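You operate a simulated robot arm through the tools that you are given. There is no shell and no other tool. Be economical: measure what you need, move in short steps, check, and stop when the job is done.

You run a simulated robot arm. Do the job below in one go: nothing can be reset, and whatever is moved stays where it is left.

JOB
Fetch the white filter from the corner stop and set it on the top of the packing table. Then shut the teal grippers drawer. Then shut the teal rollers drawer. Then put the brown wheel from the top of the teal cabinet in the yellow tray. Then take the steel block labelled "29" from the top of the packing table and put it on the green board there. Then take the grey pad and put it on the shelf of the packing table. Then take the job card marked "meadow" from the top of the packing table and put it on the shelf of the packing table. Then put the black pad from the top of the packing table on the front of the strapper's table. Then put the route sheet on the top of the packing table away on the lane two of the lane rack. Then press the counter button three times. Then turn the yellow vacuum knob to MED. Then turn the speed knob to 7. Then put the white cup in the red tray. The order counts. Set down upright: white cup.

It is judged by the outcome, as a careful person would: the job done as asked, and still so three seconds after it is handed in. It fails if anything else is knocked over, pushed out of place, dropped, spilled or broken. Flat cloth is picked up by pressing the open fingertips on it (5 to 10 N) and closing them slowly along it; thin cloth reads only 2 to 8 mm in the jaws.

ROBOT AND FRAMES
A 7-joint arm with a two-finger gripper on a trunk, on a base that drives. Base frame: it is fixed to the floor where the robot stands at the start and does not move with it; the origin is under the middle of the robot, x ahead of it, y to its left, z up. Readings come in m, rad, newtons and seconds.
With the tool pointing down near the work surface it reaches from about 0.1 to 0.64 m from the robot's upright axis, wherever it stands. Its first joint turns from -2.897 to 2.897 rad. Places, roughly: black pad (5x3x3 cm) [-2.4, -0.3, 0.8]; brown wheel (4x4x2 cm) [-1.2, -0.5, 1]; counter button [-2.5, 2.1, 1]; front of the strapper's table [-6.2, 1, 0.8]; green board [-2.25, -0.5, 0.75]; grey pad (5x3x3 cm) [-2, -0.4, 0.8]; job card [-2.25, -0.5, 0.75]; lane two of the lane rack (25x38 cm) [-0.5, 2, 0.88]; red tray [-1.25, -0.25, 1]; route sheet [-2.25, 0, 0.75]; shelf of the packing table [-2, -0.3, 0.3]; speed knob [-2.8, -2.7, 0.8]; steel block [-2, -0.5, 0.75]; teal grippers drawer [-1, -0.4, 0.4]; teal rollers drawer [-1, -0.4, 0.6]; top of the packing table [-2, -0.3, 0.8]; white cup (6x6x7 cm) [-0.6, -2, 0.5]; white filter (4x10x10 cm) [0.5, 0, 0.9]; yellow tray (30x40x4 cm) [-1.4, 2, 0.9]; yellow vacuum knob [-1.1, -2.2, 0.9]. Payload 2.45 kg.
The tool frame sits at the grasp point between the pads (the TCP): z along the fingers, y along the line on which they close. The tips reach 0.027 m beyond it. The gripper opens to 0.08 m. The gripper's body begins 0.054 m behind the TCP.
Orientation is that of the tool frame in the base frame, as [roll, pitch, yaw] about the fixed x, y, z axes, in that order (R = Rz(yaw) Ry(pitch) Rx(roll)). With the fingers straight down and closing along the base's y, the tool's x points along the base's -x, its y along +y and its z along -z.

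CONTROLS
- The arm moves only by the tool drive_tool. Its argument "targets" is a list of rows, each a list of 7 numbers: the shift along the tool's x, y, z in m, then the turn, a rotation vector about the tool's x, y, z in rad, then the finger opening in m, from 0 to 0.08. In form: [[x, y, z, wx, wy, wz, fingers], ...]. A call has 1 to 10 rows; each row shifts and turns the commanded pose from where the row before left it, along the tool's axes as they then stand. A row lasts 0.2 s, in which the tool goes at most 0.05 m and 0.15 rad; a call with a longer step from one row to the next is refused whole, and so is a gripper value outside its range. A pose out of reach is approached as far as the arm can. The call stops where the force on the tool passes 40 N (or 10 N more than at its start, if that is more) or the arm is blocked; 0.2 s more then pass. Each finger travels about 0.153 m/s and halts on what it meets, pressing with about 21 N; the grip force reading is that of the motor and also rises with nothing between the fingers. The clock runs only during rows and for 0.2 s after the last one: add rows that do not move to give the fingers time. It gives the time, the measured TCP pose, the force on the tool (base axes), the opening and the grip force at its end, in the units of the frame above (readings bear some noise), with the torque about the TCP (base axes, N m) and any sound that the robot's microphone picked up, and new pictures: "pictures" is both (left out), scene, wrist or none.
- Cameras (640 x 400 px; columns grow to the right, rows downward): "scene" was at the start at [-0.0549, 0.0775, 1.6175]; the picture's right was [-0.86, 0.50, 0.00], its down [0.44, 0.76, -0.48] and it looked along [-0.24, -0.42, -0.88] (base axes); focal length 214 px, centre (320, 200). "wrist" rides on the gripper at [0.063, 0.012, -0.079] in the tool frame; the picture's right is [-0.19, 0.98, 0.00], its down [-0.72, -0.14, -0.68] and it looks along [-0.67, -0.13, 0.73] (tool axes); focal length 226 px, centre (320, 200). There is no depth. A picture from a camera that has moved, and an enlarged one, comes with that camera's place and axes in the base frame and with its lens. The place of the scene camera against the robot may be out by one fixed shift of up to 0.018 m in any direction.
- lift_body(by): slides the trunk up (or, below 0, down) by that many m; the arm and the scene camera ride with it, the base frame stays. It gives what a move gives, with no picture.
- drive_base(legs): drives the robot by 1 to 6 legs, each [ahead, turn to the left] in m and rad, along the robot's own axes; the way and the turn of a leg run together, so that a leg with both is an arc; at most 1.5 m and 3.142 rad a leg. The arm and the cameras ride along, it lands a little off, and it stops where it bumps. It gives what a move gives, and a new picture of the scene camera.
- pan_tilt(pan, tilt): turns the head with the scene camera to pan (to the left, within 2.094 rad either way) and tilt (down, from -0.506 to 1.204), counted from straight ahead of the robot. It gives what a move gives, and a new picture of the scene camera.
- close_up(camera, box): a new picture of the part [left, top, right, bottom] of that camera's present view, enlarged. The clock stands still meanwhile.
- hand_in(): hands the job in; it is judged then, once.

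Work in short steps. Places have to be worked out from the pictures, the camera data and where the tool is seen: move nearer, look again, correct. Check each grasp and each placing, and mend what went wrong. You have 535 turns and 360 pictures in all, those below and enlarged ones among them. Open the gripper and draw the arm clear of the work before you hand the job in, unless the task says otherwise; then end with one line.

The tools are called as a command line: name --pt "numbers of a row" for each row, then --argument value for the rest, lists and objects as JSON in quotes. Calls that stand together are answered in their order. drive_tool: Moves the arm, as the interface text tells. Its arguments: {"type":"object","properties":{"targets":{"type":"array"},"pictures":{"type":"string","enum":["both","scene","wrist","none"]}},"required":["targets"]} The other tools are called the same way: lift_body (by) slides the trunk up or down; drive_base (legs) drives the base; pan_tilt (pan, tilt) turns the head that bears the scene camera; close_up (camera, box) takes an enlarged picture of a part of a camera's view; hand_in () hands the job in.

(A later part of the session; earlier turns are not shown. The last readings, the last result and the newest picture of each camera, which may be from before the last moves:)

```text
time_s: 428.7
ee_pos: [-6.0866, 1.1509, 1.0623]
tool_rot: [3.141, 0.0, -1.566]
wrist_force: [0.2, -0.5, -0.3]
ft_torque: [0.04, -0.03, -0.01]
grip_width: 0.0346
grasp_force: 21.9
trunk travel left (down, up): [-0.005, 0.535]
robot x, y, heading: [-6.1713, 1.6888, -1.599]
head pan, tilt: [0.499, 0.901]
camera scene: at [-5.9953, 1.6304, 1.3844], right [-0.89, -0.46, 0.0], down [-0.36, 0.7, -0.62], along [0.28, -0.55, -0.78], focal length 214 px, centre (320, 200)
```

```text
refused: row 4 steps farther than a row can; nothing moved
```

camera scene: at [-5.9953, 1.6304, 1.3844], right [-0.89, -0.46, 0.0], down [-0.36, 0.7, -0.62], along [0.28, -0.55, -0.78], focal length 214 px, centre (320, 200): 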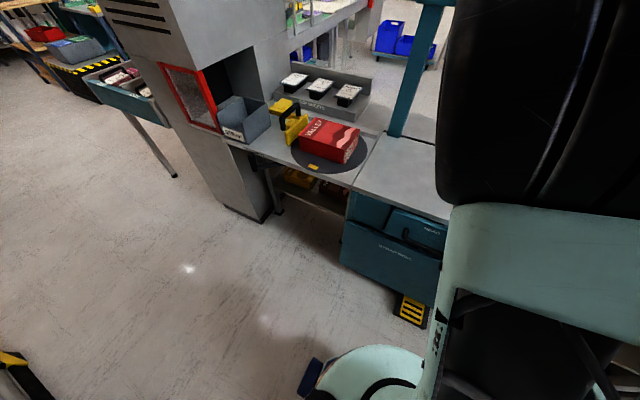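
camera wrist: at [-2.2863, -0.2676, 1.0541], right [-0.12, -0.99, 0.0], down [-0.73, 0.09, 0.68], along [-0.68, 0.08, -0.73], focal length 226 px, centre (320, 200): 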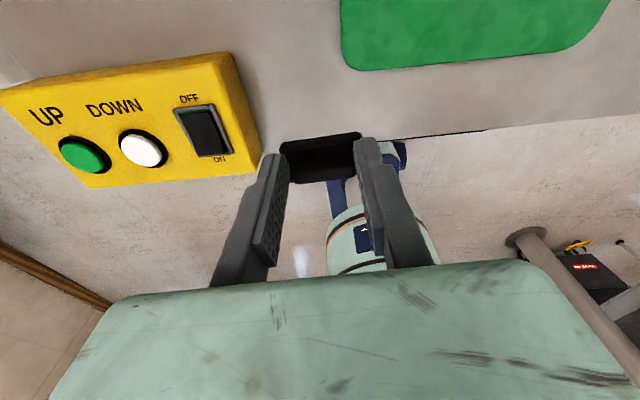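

drive_tool --pt "0.039 0.021 0 0 0 0 0.0" --pt "0.039 0.021 0 0 0 0 0.0" --pt "0.039 0.021 0 0 0 0 0.0" --pt "0.039 0.021 0.0 0 0 0 0.0" --pt "0 0 0.04 0 0 0 0.0" --pictures "wrist"

```text
time_s: 429.9
ee_pos: [-6.1688, 0.9952, 1.0264]
tool_rot: [3.141, -0.001, -1.567]
wrist_force: [-1.0, -0.4, 0.3]
ft_torque: [0.03, -0.01, -0.01]
grip_width: 0.0345
grasp_force: 20.7
trunk travel left (down, up): [-0.005, 0.535]
robot x, y, heading: [-6.169, 1.6908, -1.604]
head pan, tilt: [0.499, 0.901]
camera wrist: at [-6.1806, 0.9321, 1.1071], right [-0.98, 0.19, 0.0], down [0.14, 0.72, 0.68], along [0.13, 0.67, -0.73], focal length 226 px, centre (320, 200)
```

wrist: 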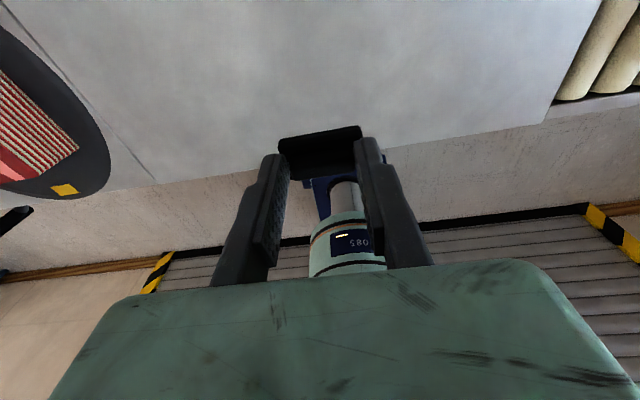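

Above the free surface, 11 cm in from the edge. I lower until contact.

drive_tool --pt "0 0 0.05 0 0 0 0.0" --pt "0 0 0.05 0 0 0 0.0" --pt "0 0 0.03 0 0 0 0.0" --pt "0 0 0.02 0 0 0 0.0" --pictures "wrist"

```text
time_s: 430.9
ee_pos: [-6.1693, 0.996, 0.8752]
tool_rot: [3.14, -0.002, -1.566]
wrist_force: [0.2, -1.1, -0.6]
ft_torque: [0.0, -0.03, -0.02]
grip_width: 0.0348
grasp_force: 21.1
trunk travel left (down, up): [-0.005, 0.535]
robot x, y, heading: [-6.1653, 1.6904, -1.596]
head pan, tilt: [0.499, 0.901]
camera wrist: at [-6.1809, 0.9314, 0.9563], right [-0.98, 0.19, 0.0], down [0.14, 0.72, 0.68], along [0.13, 0.67, -0.73], focal length 226 px, centre (320, 200)
```

wrist: 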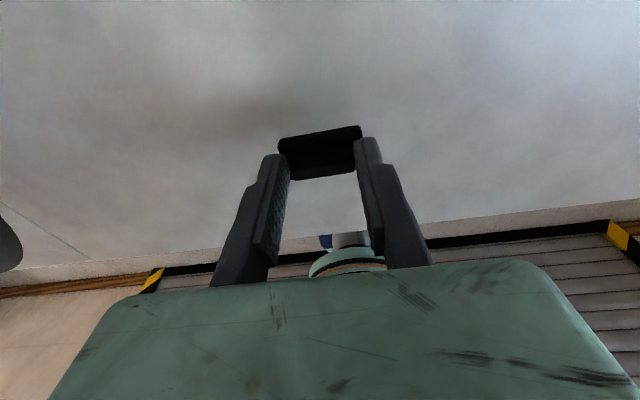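

drive_tool --pt "0 0 0.01 0 0 0 0.0" --pt "0 0 0.008 0 0 0 0.0" --pt "0 0 0.008 0 0 0 0.0" --pt "0 0 0.006 0 0 0 0.0" --pt "0 0 0.006 0 0 0 0.0" --pictures "none"

```text
time_s: 432.2
ee_pos: [-6.1686, 0.9936, 0.8437]
tool_rot: [-3.141, -0.009, -1.566]
wrist_force: [1.8, 11.6, 18.0]
ft_torque: [0.64, -0.07, -0.02]
grip_width: 0.0344
grasp_force: 21.2
trunk travel left (down, up): [-0.005, 0.535]
robot x, y, heading: [-6.1669, 1.6901, -1.599]
head pan, tilt: [0.499, 0.901]
stopped in row 5: the force on the tool passed its limit at 43 N (the readings are from after the stop); the commanded pose is now the measured one
```

Contact. I release, rise and check.

drive_tool --pt "0 0 -0.003 0 0 0 0.0" --pt "0 0 0 0 0 0 0.045" --pt "0 0 0 0 0 0 0.055" --pt "0 0 -0.03 0 0 0 0.055" --pt "0 0 -0.05 0 0 0 0.055" --pt "0 0 -0.05 0 0 0 0.055" --pt "0 0 -0.05 0 0 0 0.055" --pictures "wrist"

```text
time_s: 433.8
ee_pos: [-6.17, 0.9914, 1.0231]
tool_rot: [3.141, -0.006, -1.566]
wrist_force: [-0.5, 0.8, -0.4]
ft_torque: [0.03, 0.01, 0.0]
grip_width: 0.0551
grasp_force: 0.0
trunk travel left (down, up): [-0.005, 0.535]
robot x, y, heading: [-6.1654, 1.6888, -1.597]
head pan, tilt: [0.499, 0.901]
camera wrist: at [-6.1826, 0.9286, 1.1036], right [-0.98, 0.19, 0.0], down [0.14, 0.72, 0.68], along [0.13, 0.66, -0.74], focal length 226 px, centre (320, 200)
```

wrist: 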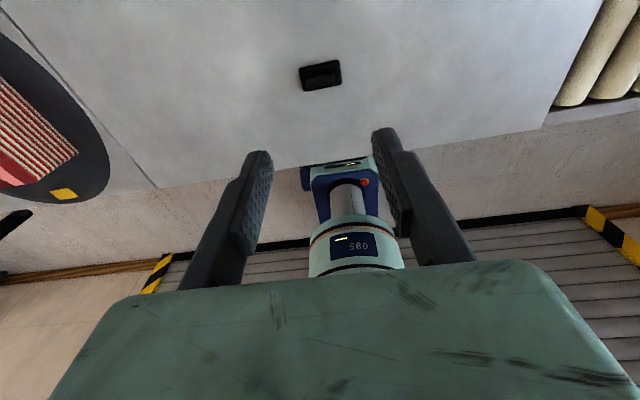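

The black pad lies on the front of the strapper's table. I raise, retract and drive back to the packing table for the route sheet.

drive_tool --pt "-0.03 0 -0.03 0 0 0 0.0" --pt "-0.04 0 -0.02 0 0 0 0.0" --pt "-0.05 0 0 0 0 0 0.0" --pt "-0.03 0 0 0 0 0 0.0" --pictures "none"

drive_base --legs '[[0, 1.6], [1.5, 0], [1.5, 0]]'

```text
time_s: 434.8
ee_pos: [-6.1697, 1.145, 1.0713]
tool_rot: [3.141, -0.006, -1.566]
wrist_force: [0.0, 0.1, 0.7]
ft_torque: [-0.01, -0.02, 0.01]
grip_width: 0.0
grasp_force: 20.7
trunk travel left (down, up): [-0.005, 0.535]
robot x, y, heading: [-6.1661, 1.6832, -1.596]
head pan, tilt: [0.499, 0.901]
```

```text
time_s: 453.3
ee_pos: [-2.646, 1.7982, 1.0702]
tool_rot: [-3.142, -0.006, 0.069]
wrist_force: [0.7, -0.6, -1.6]
ft_torque: [0.02, -0.03, -0.01]
grip_width: 0.0002
grasp_force: 21.3
trunk travel left (down, up): [-0.005, 0.535]
robot x, y, heading: [-3.1873, 1.7637, 0.038]
head pan, tilt: [0.499, 0.901]
camera scene: at [-3.1487, 1.9369, 1.3843], right [0.51, -0.86, 0.0], down [-0.67, -0.4, -0.62], along [0.53, 0.32, -0.78], focal length 214 px, centre (320, 200)
```

scene: 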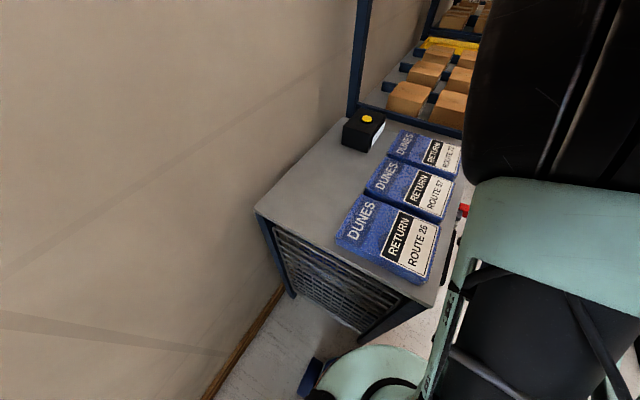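

I'm by the returns cart with the counter button (for later). I turn down to the packing table and face it at y≈-0.1.

drive_base --legs '[[0, -1.6], [1.5, 0], [0.32, 0], [0, 1.56], [0.3, 0]]'

pan_tilt --pan 0.3 --tilt 0.8

```text
time_s: 456.2
ee_pos: [-2.8753, 1.3488, 1.071]
tool_rot: [3.141, -0.009, -0.923]
wrist_force: [1.2, 0.6, 0.2]
ft_torque: [-0.04, 0.07, 0.04]
grip_width: 0.0
grasp_force: 20.8
trunk travel left (down, up): [-0.005, 0.535]
robot x, y, heading: [-3.2004, 1.7832, -0.848]
head pan, tilt: [0.499, 0.901]
stopped in leg 1: the robot was blocked; the commanded pose is now the measured one
camera scene: at [-3.0392, 1.8598, 1.3841], right [-0.34, -0.94, 0.0], down [-0.74, 0.27, -0.62], along [0.58, -0.21, -0.78], focal length 214 px, centre (320, 200)
```

scene: 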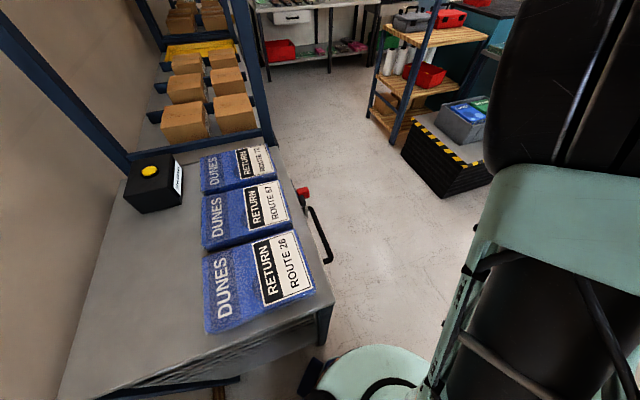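

```text
time_s: 457.0
ee_pos: [-2.8768, 1.3493, 1.0724]
tool_rot: [-3.141, -0.008, -0.926]
wrist_force: [0.3, -0.8, 0.4]
ft_torque: [0.0, -0.01, 0.01]
grip_width: 0.0
grasp_force: 20.9
trunk travel left (down, up): [-0.005, 0.535]
robot x, y, heading: [-3.2004, 1.7829, -0.852]
head pan, tilt: [0.3, 0.799]
camera scene: at [-3.0426, 1.8426, 1.3922], right [-0.52, -0.85, 0.0], down [-0.61, 0.38, -0.7], along [0.59, -0.36, -0.72], focal length 214 px, centre (320, 200)
```

scene: 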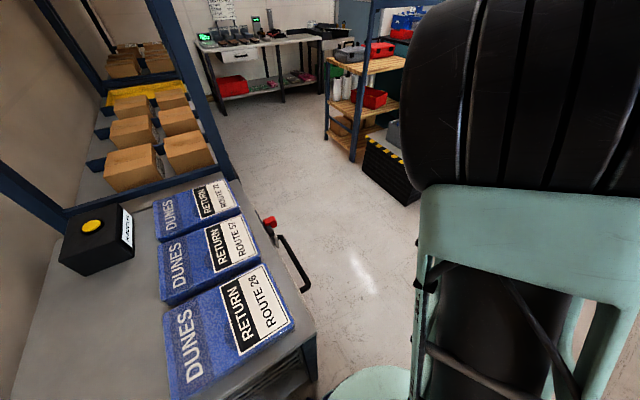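

The base touched the cart's corner. I back away along my heading and then turn.

drive_base --legs '[[-0.22, 0], [0, -0.6]]'

```text
time_s: 458.1
ee_pos: [-2.9169, 1.3931, 1.0739]
tool_rot: [-3.138, -0.013, -0.926]
wrist_force: [-0.6, 0.2, 0.2]
ft_torque: [-0.01, -0.01, 0.01]
grip_width: 0.0
grasp_force: 20.9
trunk travel left (down, up): [-0.005, 0.535]
robot x, y, heading: [-3.2408, 1.8281, -0.851]
head pan, tilt: [0.3, 0.799]
stopped in leg 1: the robot was blocked; the commanded pose is now the measured one
camera scene: at [-3.0822, 1.8873, 1.3923], right [-0.52, -0.85, 0.0], down [-0.61, 0.37, -0.7], along [0.59, -0.36, -0.72], focal length 214 px, centre (320, 200)
```

scene: 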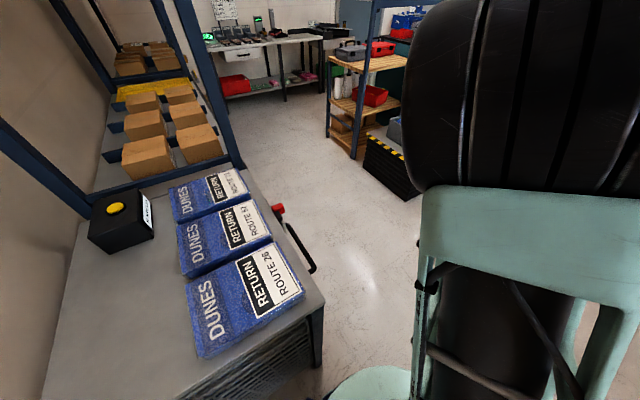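

The rear foot meets the wall there. I turn left instead, back out away from the wall, and then turn right.

drive_base --legs '[[0, 1.2], [-0.6, 0], [0, -1.92]]'

```text
time_s: 469.4
ee_pos: [-3.8471, 1.0753, 1.0733]
tool_rot: [-3.139, -0.011, -1.664]
wrist_force: [0.0, 0.3, -0.7]
ft_torque: [-0.05, 0.0, -0.05]
grip_width: 0.0
grasp_force: 21.1
trunk travel left (down, up): [-0.005, 0.535]
robot x, y, heading: [-3.7929, 1.6109, -1.586]
head pan, tilt: [0.3, 0.799]
camera scene: at [-3.6334, 1.5474, 1.3923], right [-0.96, -0.28, 0.0], down [-0.2, 0.69, -0.7], along [0.19, -0.67, -0.72], focal length 214 px, centre (320, 200)
```

scene: 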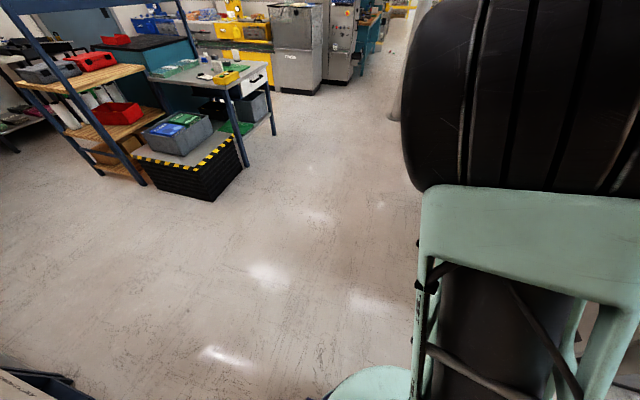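

Clear now. I drive diagonally to the packing table's front and turn to face it.

drive_base --legs '[[0, 0.42], [1.45, 0], [0.32, 0], [0, 1.17], [0.2, 0]]'

pan_tilt --pan 0.5 --tilt 0.8

```text
time_s: 483.7
ee_pos: [-2.3185, -0.0068, 1.0735]
tool_rot: [-3.141, -0.01, -0.034]
wrist_force: [-0.3, -0.2, 0.4]
ft_torque: [0.02, -0.04, -0.01]
grip_width: 0.0001
grasp_force: 20.7
trunk travel left (down, up): [-0.005, 0.535]
robot x, y, heading: [-2.8595, 0.0136, 0.041]
head pan, tilt: [0.3, 0.799]
camera scene: at [-2.8112, 0.1755, 1.3922], right [0.33, -0.94, 0.0], down [-0.68, -0.24, -0.7], along [0.66, 0.23, -0.72], focal length 214 px, centre (320, 200)
```

scene: 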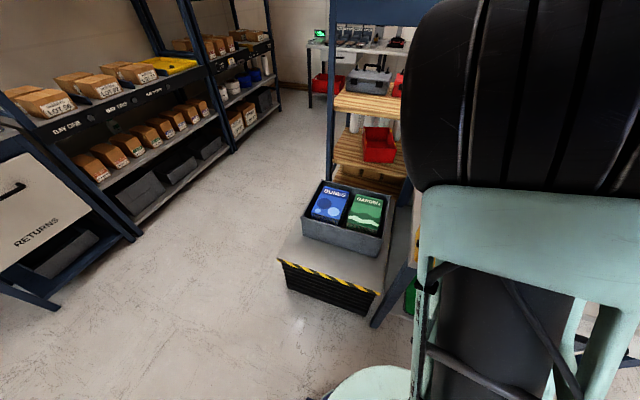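

```text
time_s: 484.5
ee_pos: [-2.3202, -0.0061, 1.0745]
tool_rot: [-3.139, -0.011, -0.034]
wrist_force: [-0.7, 0.3, 0.1]
ft_torque: [-0.01, 0.01, 0.03]
grip_width: 0.0001
grasp_force: 20.5
trunk travel left (down, up): [-0.005, 0.535]
robot x, y, heading: [-2.8643, 0.0146, 0.037]
head pan, tilt: [0.499, 0.799]
camera scene: at [-2.8182, 0.1899, 1.3923], right [0.51, -0.86, 0.0], down [-0.62, -0.37, -0.7], along [0.6, 0.36, -0.72], focal length 214 px, centre (320, 200)
```

scene: 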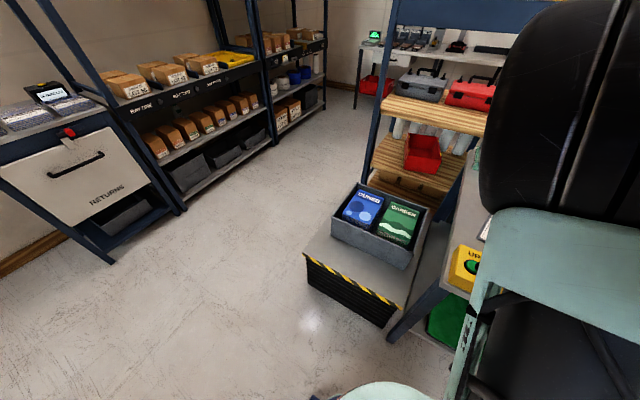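

I drive 10 cm closer and extend over the clipboard.

drive_base --legs '[[0.1, 0]]'

drive_tool --pt "0.03 0.025 0 0 0 0 0.03" --pt "0.03 0.025 0 0 0 0 0.05" --pt "0.03 0.025 0 0 0 0 0.06" --pictures "wrist"

```text
time_s: 485.6
ee_pos: [-2.2179, -0.0021, 1.073]
tool_rot: [-3.14, -0.01, -0.033]
wrist_force: [0.0, -0.4, 0.5]
ft_torque: [0.02, -0.04, 0.05]
grip_width: 0.0
grasp_force: 21.0
trunk travel left (down, up): [-0.005, 0.535]
robot x, y, heading: [-2.7607, 0.0203, 0.042]
head pan, tilt: [0.499, 0.799]
camera scene: at [-2.7165, 0.194, 1.3922], right [0.51, -0.86, 0.0], down [-0.62, -0.37, -0.7], along [0.6, 0.36, -0.72], focal length 214 px, centre (320, 200)
```

scene: 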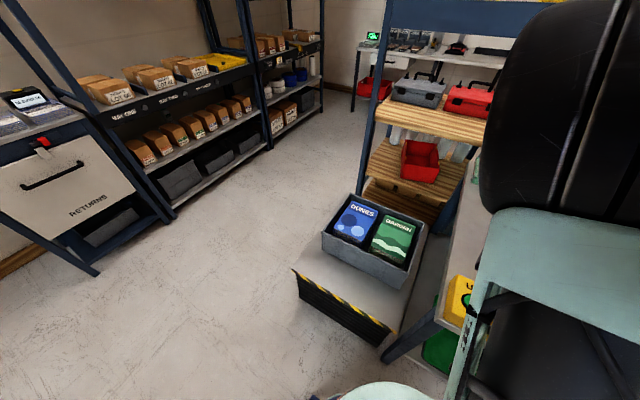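

```text
time_s: 486.4
ee_pos: [-2.13, -0.0805, 1.0757]
tool_rot: [-3.138, -0.01, -0.035]
wrist_force: [0.0, -0.1, 0.8]
ft_torque: [-0.02, -0.03, 0.0]
grip_width: 0.0599
grasp_force: 0.0
trunk travel left (down, up): [-0.005, 0.535]
robot x, y, heading: [-2.7607, 0.017, 0.043]
head pan, tilt: [0.499, 0.799]
camera wrist: at [-2.0668, -0.0946, 1.1566], right [-0.23, -0.97, 0.0], down [-0.72, 0.16, 0.67], along [-0.66, 0.16, -0.74], focal length 226 px, centre (320, 200)
```

wrist: 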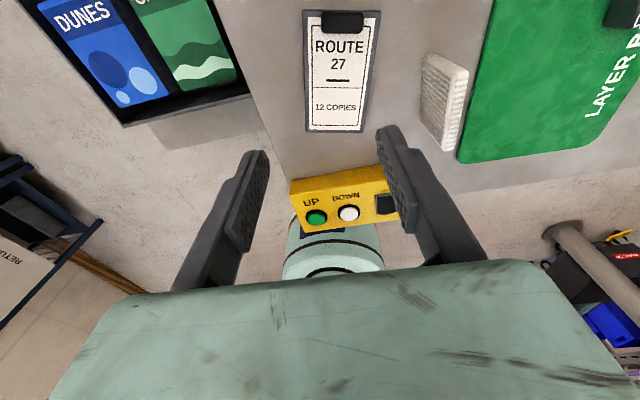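

The clip at the board's far end is the place to grip. I take a close look at it.

close_up --camera "wrist" --box '[270, 0, 430, 140]'

```text
2.86 times, centred on (350, 70) of wrist
camera zoom: at [-2.0668, -0.0946, 1.1566], right [-0.23, -0.97, 0.0], down [-0.72, 0.16, 0.67], along [-0.66, 0.16, -0.74], focal length 646 px, centre (234, 571)
```

zoom: 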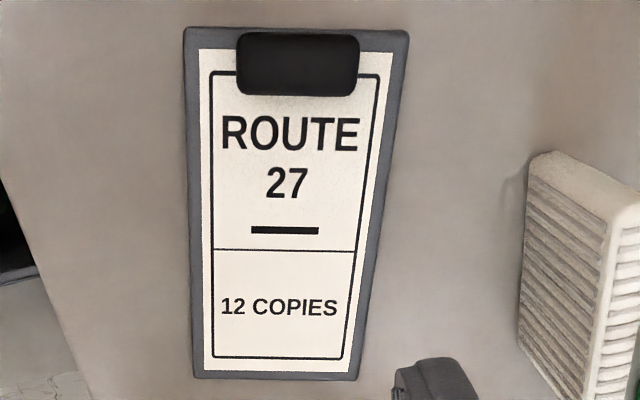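

The board is yawed about -14°, clip centre ≈[-2.097,-0.110]. I rotate so that the jaw closes along the board's long axis.

drive_tool --pt "0.03 0.03 0 0 0 0.12 0.06" --pt "0 0 0 0 0 0.15 0.06" --pt "0 0 0 0 0 0.15 0.06" --pt "0 0 0 0 0 0.15 0.06" --pt "0 0 0 0 0 0.15 0.06" --pt "0 0 0 0 0 0.15 0.06" --pt "0 0 0 0 0 0.15 0.06" --pt "0 0 0 0 0 0.15 0.06" --pt "0 0 0 0 0 0.15 0.06" --pt "0 0 0 0 0 0.15 0.06" --pictures "none"

drive_tool --pt "0 0 0.03 0 0 0.15 0.06" --pt "0 0 0.04 0 0 0.15 0.06" --pt "0 0 0.03 0 0 0.01 0.06" --pictures "wrist"

```text
time_s: 488.6
ee_pos: [-2.1008, -0.1111, 1.0739]
tool_rot: [-3.133, 0.001, -1.505]
wrist_force: [0.0, 0.1, 0.2]
ft_torque: [-0.01, 0.0, -0.01]
grip_width: 0.06
grasp_force: 0.0
trunk travel left (down, up): [-0.005, 0.535]
robot x, y, heading: [-2.7595, 0.0195, 0.04]
head pan, tilt: [0.499, 0.799]
```

```text
time_s: 489.4
ee_pos: [-2.0992, -0.1099, 0.9728]
tool_rot: [-3.131, 0.004, -1.814]
wrist_force: [0.1, 0.6, -0.4]
ft_torque: [0.0, -0.01, 0.0]
grip_width: 0.0601
grasp_force: 0.1
trunk travel left (down, up): [-0.005, 0.535]
robot x, y, heading: [-2.7581, 0.0176, 0.039]
head pan, tilt: [0.499, 0.799]
camera wrist: at [-2.1278, -0.1689, 1.0539], right [-0.91, 0.42, -0.01], down [0.3, 0.66, 0.69], along [0.3, 0.62, -0.73], focal length 226 px, centre (320, 200)
```

wrist: 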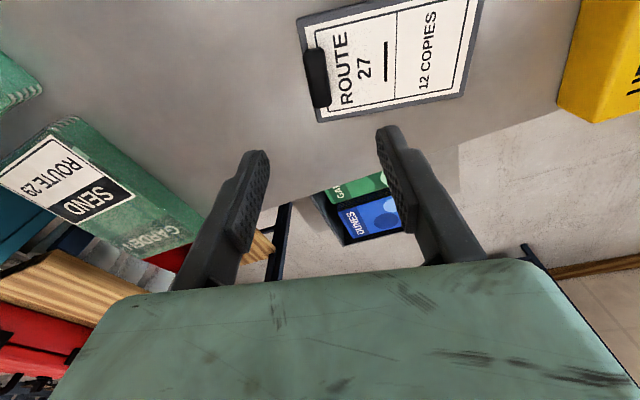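

Clip is well aligned, 24 mm wide. I descend to the board's surface with 5 cm opening.

drive_tool --pt "0.007 0 0.04 0 0 0 0.05" --pt "0 0 0.04 0 0 0 0.05" --pt "0 0 0.025 0 0 0 0.05" --pictures "wrist"

```text
time_s: 490.2
ee_pos: [-2.1032, -0.1165, 0.868]
tool_rot: [-3.13, 0.005, -1.813]
wrist_force: [0.3, 0.2, 0.4]
ft_torque: [0.02, 0.03, -0.01]
grip_width: 0.05
grasp_force: 0.0
trunk travel left (down, up): [-0.005, 0.535]
robot x, y, heading: [-2.7576, 0.0191, 0.038]
head pan, tilt: [0.499, 0.799]
camera wrist: at [-2.1313, -0.1753, 0.9476], right [-0.91, 0.42, -0.01], down [0.3, 0.66, 0.69], along [0.3, 0.62, -0.73], focal length 226 px, centre (320, 200)
```

wrist: 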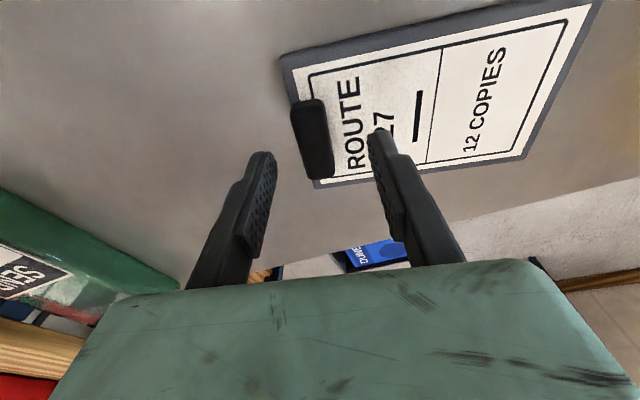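

drive_tool --pt "0 -0.002 0.01 0 0 0 0.05" --pt "0 0 0.006 0 0 0 0.05" --pt "0 0 0.004 0 0 0 0.05" --pt "0 0 0.003 0 0 0 0.05" --pictures "wrist"

```text
time_s: 491.2
ee_pos: [-2.0969, -0.1181, 0.846]
tool_rot: [-3.132, 0.005, -1.812]
wrist_force: [0.1, 0.5, -0.6]
ft_torque: [0.01, 0.02, 0.02]
grip_width: 0.05
grasp_force: 0.1
trunk travel left (down, up): [-0.005, 0.535]
robot x, y, heading: [-2.7583, 0.0232, 0.039]
head pan, tilt: [0.499, 0.799]
camera wrist: at [-2.1253, -0.176, 0.9265], right [-0.91, 0.42, -0.01], down [0.3, 0.66, 0.69], along [0.3, 0.62, -0.73], focal length 226 px, centre (320, 200)
```

wrist: 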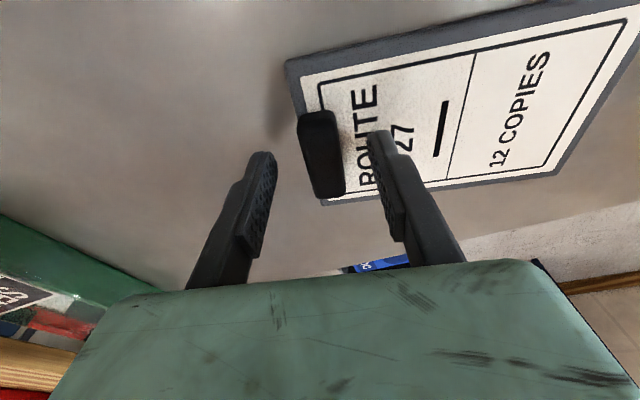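

Tips at the board surface. I close on the clip.

drive_tool --pt "0 0 0.002 0 0 0 0.05" --pt "0 0 0 0 0 0 0.03" --pt "0 0 0 0 0 0 0.015" --pt "0 0 0 0 0 0 0.0" --pt "0 0 0 0 0 0 0.0" --pictures "wrist"

```text
time_s: 492.4
ee_pos: [-2.0985, -0.1163, 0.8445]
tool_rot: [-3.132, 0.006, -1.814]
wrist_force: [0.8, -0.1, 0.9]
ft_torque: [-0.01, -0.02, -0.02]
grip_width: 0.0191
grasp_force: 20.4
trunk travel left (down, up): [-0.005, 0.535]
robot x, y, heading: [-2.7616, 0.02, 0.038]
head pan, tilt: [0.499, 0.799]
camera wrist: at [-2.1254, -0.1755, 0.9251], right [-0.91, 0.42, -0.01], down [0.3, 0.66, 0.69], along [0.3, 0.62, -0.73], focal length 226 px, centre (320, 200)
```

wrist: 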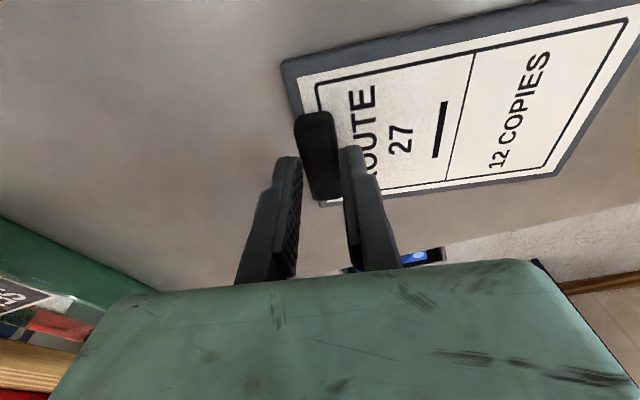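

Gripped the clip at 19 mm. I lift gently.

drive_tool --pt "0 0 -0.01 0 0 0 0.0" --pt "0 0 -0.02 0 0 0 0.0" --pt "0 0 -0.03 0 0 0 0.0" --pt "0 0 -0.04 0 0 0 0.0" --pictures "wrist"

```text
time_s: 493.4
ee_pos: [-2.0946, -0.1169, 0.9441]
tool_rot: [-3.133, 0.005, -1.814]
wrist_force: [0.6, 0.3, -0.4]
ft_torque: [-0.01, 0.0, 0.0]
grip_width: 0.0193
grasp_force: 21.1
trunk travel left (down, up): [-0.005, 0.535]
robot x, y, heading: [-2.7594, 0.0184, 0.037]
head pan, tilt: [0.499, 0.799]
camera wrist: at [-2.1228, -0.1751, 1.0242], right [-0.91, 0.42, -0.01], down [0.3, 0.66, 0.69], along [0.3, 0.62, -0.73], focal length 226 px, centre (320, 200)
```

wrist: 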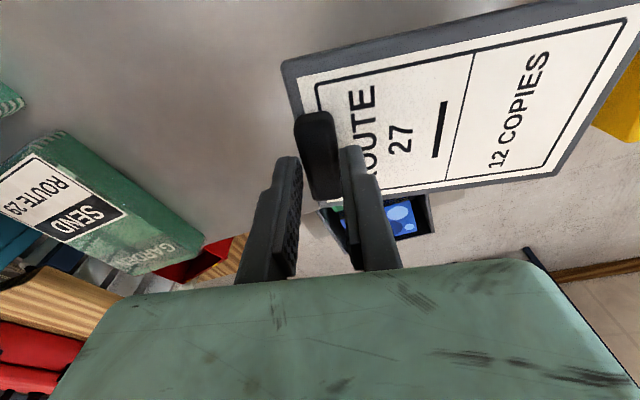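

The sheet is held level. I raise it, back off and drive to the lane rack.

drive_tool --pt "0 0 -0.05 0 0 0 0.0" --pt "0 0 -0.05 0 0 0 0.0" --pt "0 0 -0.04 0 0 0 0.0" --pictures "none"

drive_base --legs '[[-0.35, 0], [0, 1.5], [1.1, 0], [0, -1.55], [1.5, 0]]'

```text
time_s: 494.2
ee_pos: [-2.0974, -0.1163, 1.0796]
tool_rot: [-3.132, 0.004, -1.813]
wrist_force: [-0.3, 0.4, -0.3]
ft_torque: [-0.01, -0.04, 0.01]
grip_width: 0.0192
grasp_force: 20.8
trunk travel left (down, up): [-0.005, 0.535]
robot x, y, heading: [-2.7578, 0.019, 0.044]
head pan, tilt: [0.499, 0.799]
```

```text
time_s: 516.5
ee_pos: [-0.8829, 0.9105, 1.0801]
tool_rot: [-3.131, 0.003, -1.85]
wrist_force: [0.0, -0.4, -0.7]
ft_torque: [0.01, -0.05, 0.02]
grip_width: 0.0194
grasp_force: 20.4
trunk travel left (down, up): [-0.005, 0.535]
robot x, y, heading: [-1.5388, 1.0679, -0.001]
head pan, tilt: [0.499, 0.799]
camera scene: at [-1.4889, 1.2442, 1.3923], right [0.48, -0.88, 0.0], down [-0.63, -0.34, -0.7], along [0.61, 0.34, -0.72], focal length 214 px, centre (320, 200)
```

scene: 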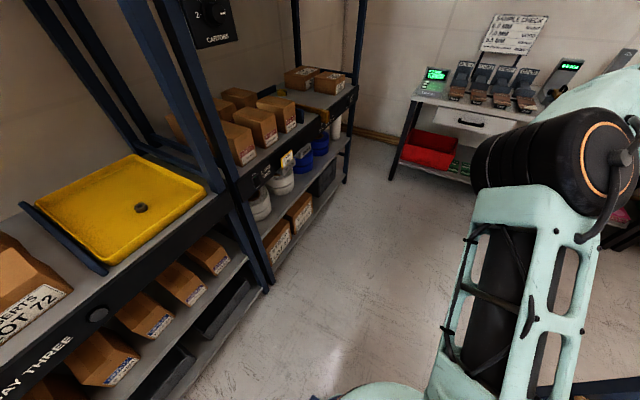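

The wheel is still in the tray. I go on to the lane rack and turn to face it.

drive_base --legs '[[0.9, 0], [0, 1.57]]'

pan_tilt --pan 0.2 --tilt 0.4

```text
time_s: 525.2
ee_pos: [-0.4523, 1.7268, 1.0789]
tool_rot: [-3.133, 0.005, -0.292]
wrist_force: [0.5, 0.0, -0.8]
ft_torque: [0.08, 0.0, 0.03]
grip_width: 0.0192
grasp_force: 21.5
trunk travel left (down, up): [-0.005, 0.535]
robot x, y, heading: [-0.6206, 1.0751, 1.555]
head pan, tilt: [0.499, 0.799]
camera scene: at [-0.8029, 1.12, 1.3923], right [0.88, 0.47, 0.0], down [0.34, -0.63, -0.7], along [-0.33, 0.62, -0.72], focal length 214 px, centre (320, 200)
```

scene: 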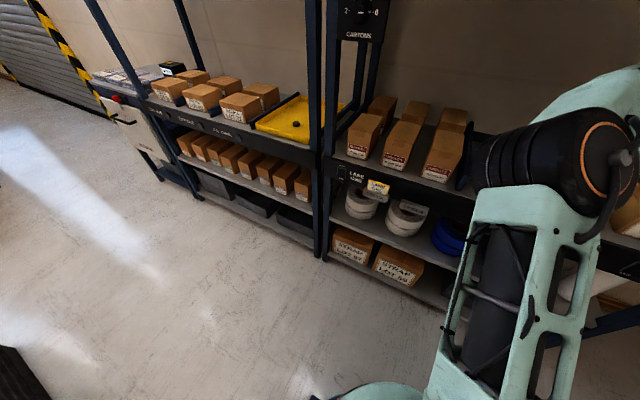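

```text
time_s: 526.0
ee_pos: [-0.4526, 1.7266, 1.0806]
tool_rot: [-3.132, 0.005, -0.29]
wrist_force: [0.1, -0.5, -0.1]
ft_torque: [0.02, -0.04, -0.03]
grip_width: 0.0195
grasp_force: 21.0
trunk travel left (down, up): [-0.005, 0.535]
robot x, y, heading: [-0.6249, 1.0751, 1.562]
head pan, tilt: [0.201, 0.4]
camera scene: at [-0.7827, 1.1398, 1.4273], right [0.98, 0.19, 0.0], down [0.07, -0.38, -0.92], along [-0.17, 0.9, -0.39], focal length 214 px, centre (320, 200)
```

scene: 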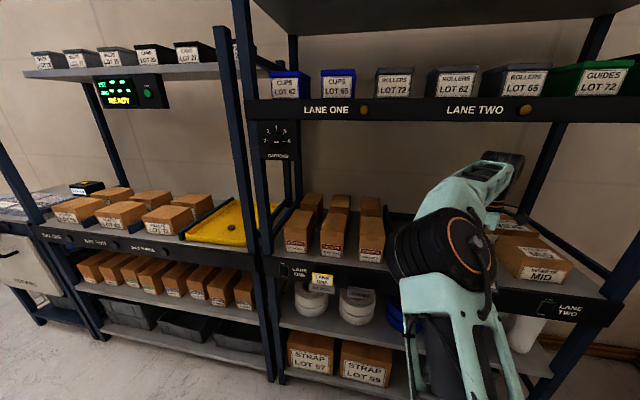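

The arm hides lane two. I turn the base right a bit to see it.

drive_base --legs '[[0, -0.55]]'

pan_tilt --pan 0.6 --tilt 0.5

```text
time_s: 528.0
ee_pos: [-0.1416, 1.5463, 1.0796]
tool_rot: [-3.131, 0.004, -0.83]
wrist_force: [-0.2, 0.2, -0.3]
ft_torque: [0.0, -0.04, -0.02]
grip_width: 0.0196
grasp_force: 20.8
trunk travel left (down, up): [-0.005, 0.535]
robot x, y, heading: [-0.6223, 1.0737, 1.017]
head pan, tilt: [0.201, 0.4]
camera scene: at [-0.7227, 1.2107, 1.4273], right [0.94, -0.34, 0.0], down [-0.13, -0.37, -0.92], along [0.32, 0.87, -0.39], focal length 214 px, centre (320, 200)
```

scene: 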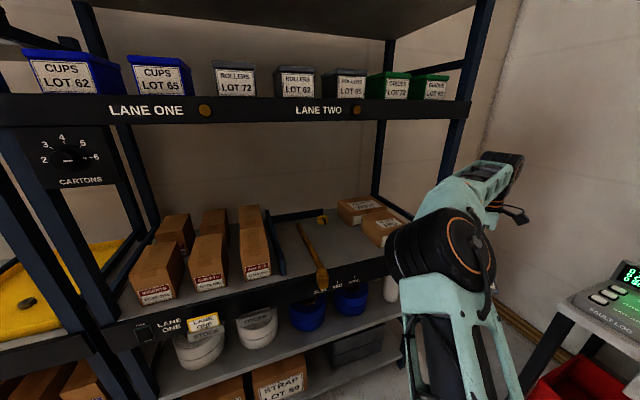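

```text
time_s: 528.9
ee_pos: [-0.1416, 1.5466, 1.0808]
tool_rot: [-3.132, 0.005, -0.831]
wrist_force: [-0.7, 0.8, -1.6]
ft_torque: [0.02, -0.03, -0.04]
grip_width: 0.0192
grasp_force: 20.3
trunk travel left (down, up): [-0.005, 0.535]
robot x, y, heading: [-0.6231, 1.0754, 1.022]
head pan, tilt: [0.6, 0.499]
camera scene: at [-0.7588, 1.2145, 1.4182], right [1.0, 0.05, 0.0], down [0.02, -0.48, -0.88], along [-0.04, 0.88, -0.48], focal length 214 px, centre (320, 200)
```

scene: 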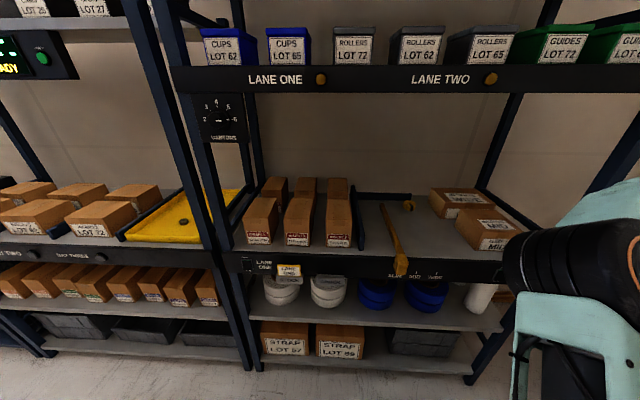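

close_up --camera "scene" --box '[230, 165, 530, 290]'

```text
2.13 times, centred on (380, 228) of scene
camera zoom: at [-0.7588, 1.2145, 1.4182], right [1.0, 0.05, 0.0], down [0.02, -0.48, -0.88], along [-0.04, 0.88, -0.48], focal length 458 px, centre (192, 141)
```

zoom: 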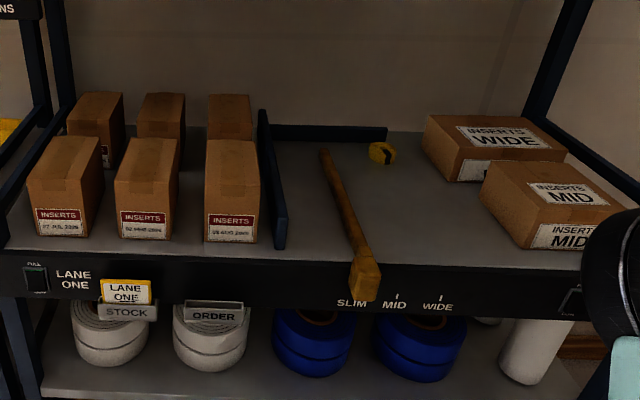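

Lane two is the empty lane between the blue divider (x≈-0.63) and x≈-0.37, with a guide stick at x≈-0.515; to the right of the stick there is ~20 cm free. I turn back to face the rack and align the sheet along y.

drive_base --legs '[[0, 0.55]]'

drive_tool --pt "0 0 -0.02 0 0 -0.14 0.0" --pt "0 0 0 0 0 -0.14 0.0" --pictures "wrist"

```text
time_s: 530.8
ee_pos: [-0.4562, 1.7289, 1.0809]
tool_rot: [-3.13, 0.004, -0.285]
wrist_force: [0.3, 0.6, -1.7]
ft_torque: [0.03, 0.01, 0.03]
grip_width: 0.0195
grasp_force: 21.2
trunk travel left (down, up): [-0.005, 0.535]
robot x, y, heading: [-0.6211, 1.0739, 1.561]
head pan, tilt: [0.6, 0.499]
camera scene: at [-0.816, 1.1233, 1.4182], right [0.83, 0.56, 0.0], down [0.27, -0.4, -0.88], along [-0.49, 0.73, -0.48], focal length 214 px, centre (320, 200)
```

scene: 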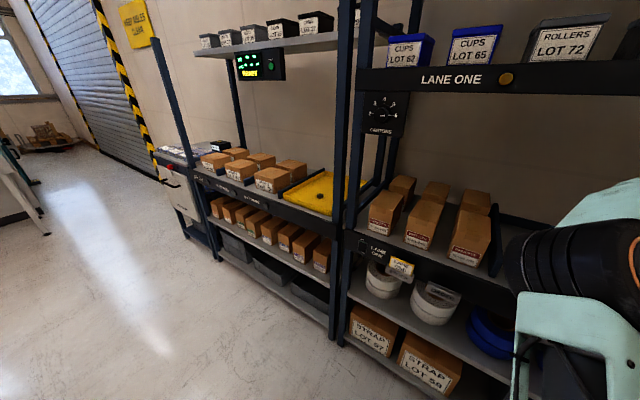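

```text
time_s: 531.4
ee_pos: [-0.4571, 1.7279, 1.1]
tool_rot: [-3.133, 0.001, -0.006]
wrist_force: [0.0, -0.2, -0.4]
ft_torque: [0.05, -0.03, 0.0]
grip_width: 0.019
grasp_force: 21.0
trunk travel left (down, up): [-0.005, 0.535]
robot x, y, heading: [-0.6228, 1.0753, 1.561]
head pan, tilt: [0.6, 0.499]
camera wrist: at [-0.3933, 1.715, 1.1813], right [-0.2, -0.98, -0.01], down [-0.72, 0.14, 0.68], along [-0.67, 0.14, -0.73], focal length 226 px, centre (320, 200)
```

wrist: 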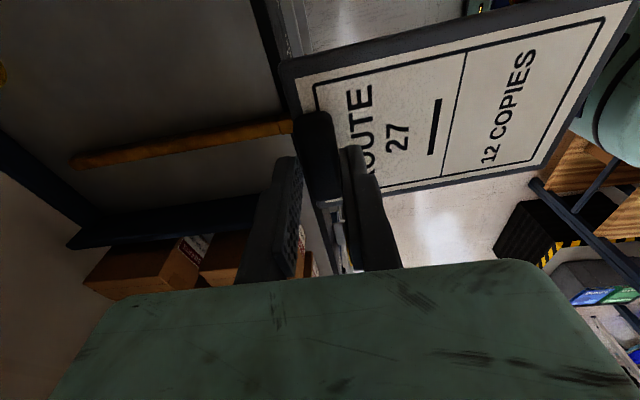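

The wrist view shows the stick and the lane. I drive in 28 cm.

drive_base --legs '[[0.27, 0]]'

drive_tool --pt "0.015 0 0.0 0 0 0 0.0" --pictures "wrist"

```text
time_s: 533.3
ee_pos: [-0.4585, 1.9978, 1.102]
tool_rot: [-3.133, 0.003, -0.005]
wrist_force: [-0.6, -0.1, -1.0]
ft_torque: [0.03, 0.0, -0.01]
grip_width: 0.0192
grasp_force: 21.1
trunk travel left (down, up): [-0.005, 0.535]
robot x, y, heading: [-0.6217, 1.3439, 1.567]
head pan, tilt: [0.6, 0.499]
camera scene: at [-0.8156, 1.3918, 1.4182], right [0.83, 0.56, 0.0], down [0.27, -0.4, -0.88], along [-0.5, 0.72, -0.48], focal length 214 px, centre (320, 200)
```

scene: 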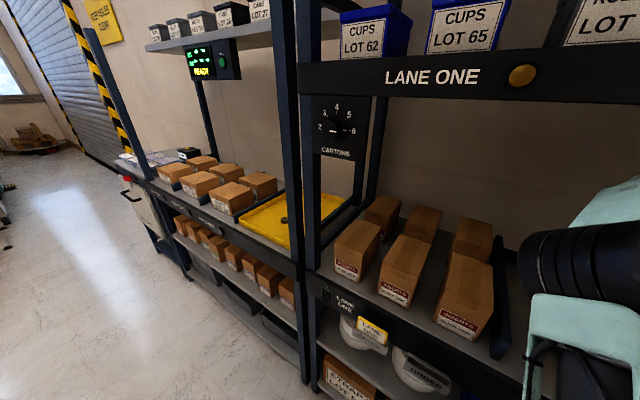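

```text
time_s: 533.7
ee_pos: [-0.4436, 1.9977, 1.1009]
tool_rot: [-3.133, 0.002, -0.003]
wrist_force: [0.0, -0.1, -1.1]
ft_torque: [0.03, -0.05, -0.02]
grip_width: 0.0194
grasp_force: 20.5
trunk travel left (down, up): [-0.005, 0.535]
robot x, y, heading: [-0.6217, 1.3413, 1.569]
head pan, tilt: [0.6, 0.499]
camera wrist: at [-0.3803, 1.9849, 1.1815], right [-0.2, -0.98, -0.01], down [-0.72, 0.14, 0.68], along [-0.67, 0.14, -0.73], focal length 226 px, centre (320, 200)
```

wrist: 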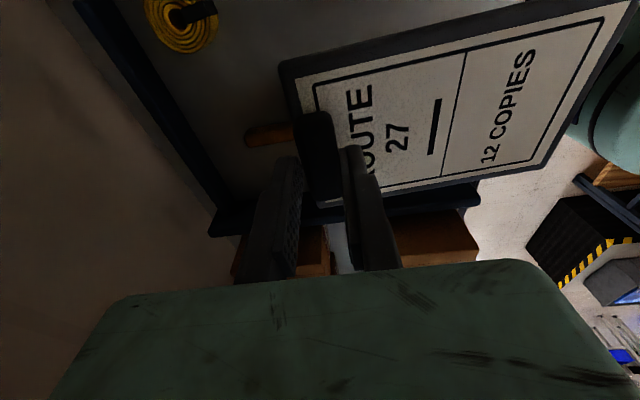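

The sheet is 1–2 cm right of the stick; I shift 1.2 cm more to +x and lower it.

drive_tool --pt "0.013 0 0.02 0 0 0 0.0" --pt "0 0 0.05 0 0 0 0.0" --pt "0 0 0.05 0 0 0 0.0" --pt "0 0 0.04 0 0 0 0.0" --pictures "wrist"

```text
time_s: 534.7
ee_pos: [-0.429, 1.9983, 0.9396]
tool_rot: [-3.131, 0.002, 0.001]
wrist_force: [-0.9, -0.5, -0.7]
ft_torque: [0.1, -0.01, -0.02]
grip_width: 0.0192
grasp_force: 20.5
trunk travel left (down, up): [-0.005, 0.535]
robot x, y, heading: [-0.6216, 1.3429, 1.566]
head pan, tilt: [0.6, 0.499]
camera wrist: at [-0.3659, 1.9855, 1.0194], right [-0.2, -0.98, -0.01], down [-0.72, 0.14, 0.68], along [-0.67, 0.14, -0.73], focal length 226 px, centre (320, 200)
```

wrist: 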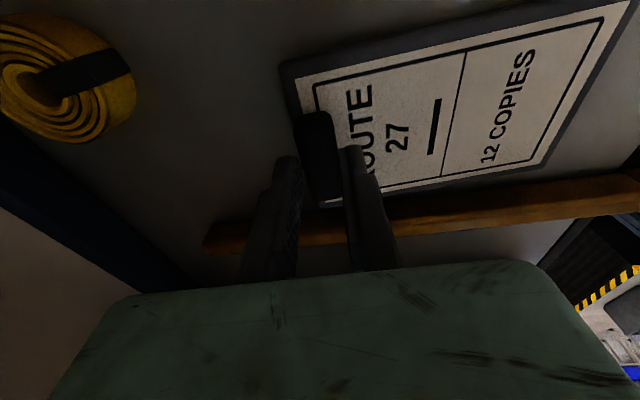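

The sheet clears the stick. I lower in small steps to contact.

drive_tool --pt "0 0 0.01 0 0 0 0.0" --pt "0 0 0.006 0 0 0 0.0" --pt "0 0 0.005 0 0 0 0.0" --pictures "none"

drive_tool --pt "0 0 0.004 0 0 0 0.0" --pt "0 0 0.003 0 0 0 0.0" --pictures "wrist"

```text
time_s: 535.5
ee_pos: [-0.4308, 1.9992, 0.9233]
tool_rot: [-3.127, -0.001, -0.001]
wrist_force: [0.8, 4.9, 22.4]
ft_torque: [0.1, 0.01, 0.01]
grip_width: 0.0192
grasp_force: 21.2
trunk travel left (down, up): [-0.005, 0.535]
robot x, y, heading: [-0.6244, 1.3426, 1.571]
head pan, tilt: [0.6, 0.499]
```

```text
time_s: 536.1
ee_pos: [-0.4305, 1.9991, 0.9142]
tool_rot: [-3.13, 0.002, -0.003]
wrist_force: [-0.4, 4.5, 21.6]
ft_torque: [-0.01, -0.06, 0.01]
grip_width: 0.0197
grasp_force: 21.2
trunk travel left (down, up): [-0.005, 0.535]
robot x, y, heading: [-0.6185, 1.3417, 1.572]
head pan, tilt: [0.6, 0.499]
camera wrist: at [-0.367, 1.9864, 0.9944], right [-0.2, -0.98, -0.01], down [-0.72, 0.14, 0.68], along [-0.67, 0.14, -0.73], focal length 226 px, centre (320, 200)
```

wrist: 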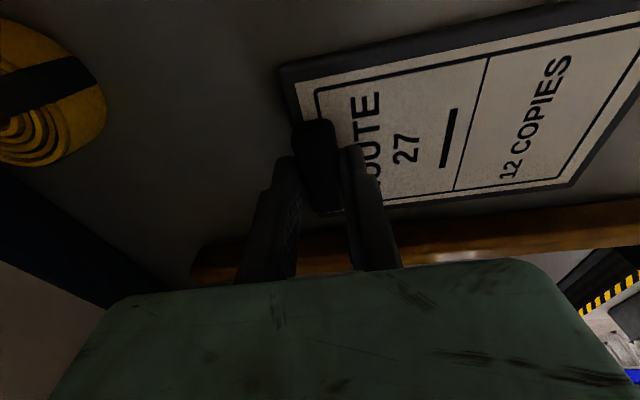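

Flat on the lane. I release and rise.

drive_tool --pt "0 0 -0.002 0 0 0 0.0" --pt "0 0 0 0 0 0 0.03" --pt "0 0 0 0 0 0 0.035" --pt "0 0 -0.02 0 0 0 0.035" --pt "0 0 -0.05 0 0 0 0.035" --pt "0 0 -0.05 0 0 0 0.035" --pt "0 0 -0.03 0 0 0 0.035" --pictures "wrist"

```text
time_s: 537.7
ee_pos: [-0.4313, 1.9965, 1.0655]
tool_rot: [-3.131, 0.003, -0.003]
wrist_force: [0.9, 0.3, -0.2]
ft_torque: [-0.03, 0.0, 0.0]
grip_width: 0.0349
grasp_force: 0.0
trunk travel left (down, up): [-0.005, 0.535]
robot x, y, heading: [-0.6219, 1.3425, 1.571]
head pan, tilt: [0.6, 0.499]
camera wrist: at [-0.3676, 1.9837, 1.1458], right [-0.2, -0.98, -0.01], down [-0.72, 0.14, 0.68], along [-0.67, 0.14, -0.73], focal length 226 px, centre (320, 200)
```

wrist: 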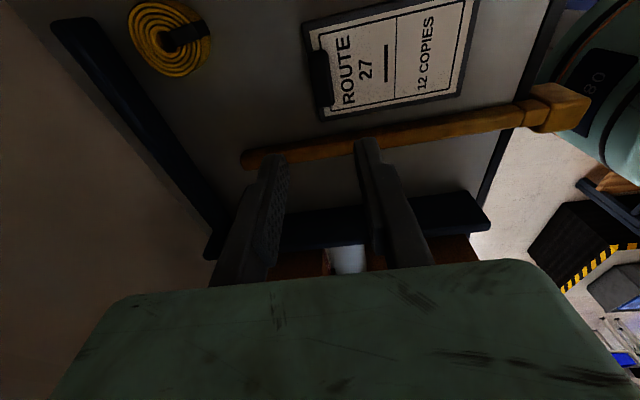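

The route sheet lies in lane two. Next the counter button: I back out and drive to the returns cart.

drive_tool --pt "0 0 -0.03 0 0 0 0.0" --pt "0 0.04 0 0 0 0 0.0" --pt "0 0.04 0 0 0 0 0.0" --pictures "none"

drive_base --legs '[[-0.27, 0], [0, 1.57], [1.5, 0], [0.3, 0], [0, -1.57]]'

pan_tilt --pan 0.4 --tilt 0.6

```text
time_s: 538.5
ee_pos: [-0.4298, 1.9149, 1.0939]
tool_rot: [-3.13, 0.001, -0.001]
wrist_force: [-0.4, -0.6, -0.1]
ft_torque: [-0.04, 0.01, -0.02]
grip_width: 0.0002
grasp_force: 21.3
trunk travel left (down, up): [-0.005, 0.535]
robot x, y, heading: [-0.6186, 1.3393, 1.574]
head pan, tilt: [0.6, 0.499]
```

```text
time_s: 556.9
ee_pos: [-2.25, 1.6776, 1.0933]
tool_rot: [-3.13, 0.001, 0.03]
wrist_force: [0.2, 0.3, -0.4]
ft_torque: [0.01, 0.02, -0.05]
grip_width: 0.0001
grasp_force: 20.8
trunk travel left (down, up): [-0.005, 0.535]
robot x, y, heading: [-2.4259, 1.0997, 1.602]
head pan, tilt: [0.6, 0.499]
camera scene: at [-2.6191, 1.1416, 1.4182], right [0.81, 0.59, 0.0], down [0.28, -0.39, -0.88], along [-0.52, 0.71, -0.48], focal length 214 px, centre (320, 200)
```

scene: 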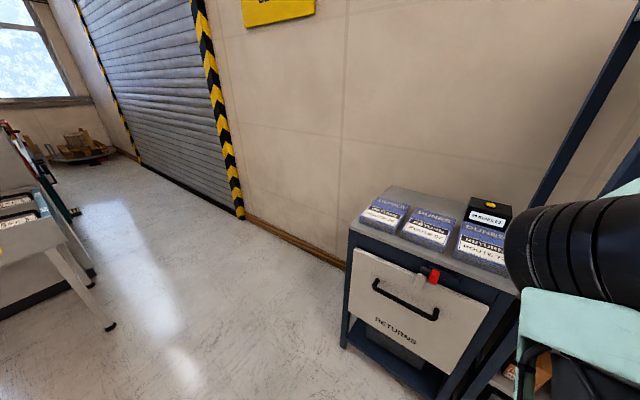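

```text
time_s: 557.6
ee_pos: [-2.2504, 1.6771, 1.0929]
tool_rot: [-3.13, 0.0, 0.029]
wrist_force: [0.5, -0.4, -0.4]
ft_torque: [0.02, 0.0, 0.01]
grip_width: 0.0002
grasp_force: 21.0
trunk travel left (down, up): [-0.005, 0.535]
robot x, y, heading: [-2.4241, 1.094, 1.597]
head pan, tilt: [0.4, 0.6]
camera scene: at [-2.6022, 1.1485, 1.4092], right [0.91, 0.42, 0.0], down [0.24, -0.51, -0.83], along [-0.34, 0.75, -0.56], focal length 214 px, centre (320, 200)
```

scene: 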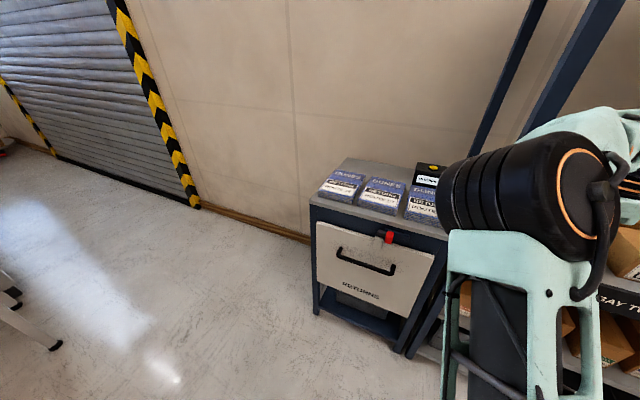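

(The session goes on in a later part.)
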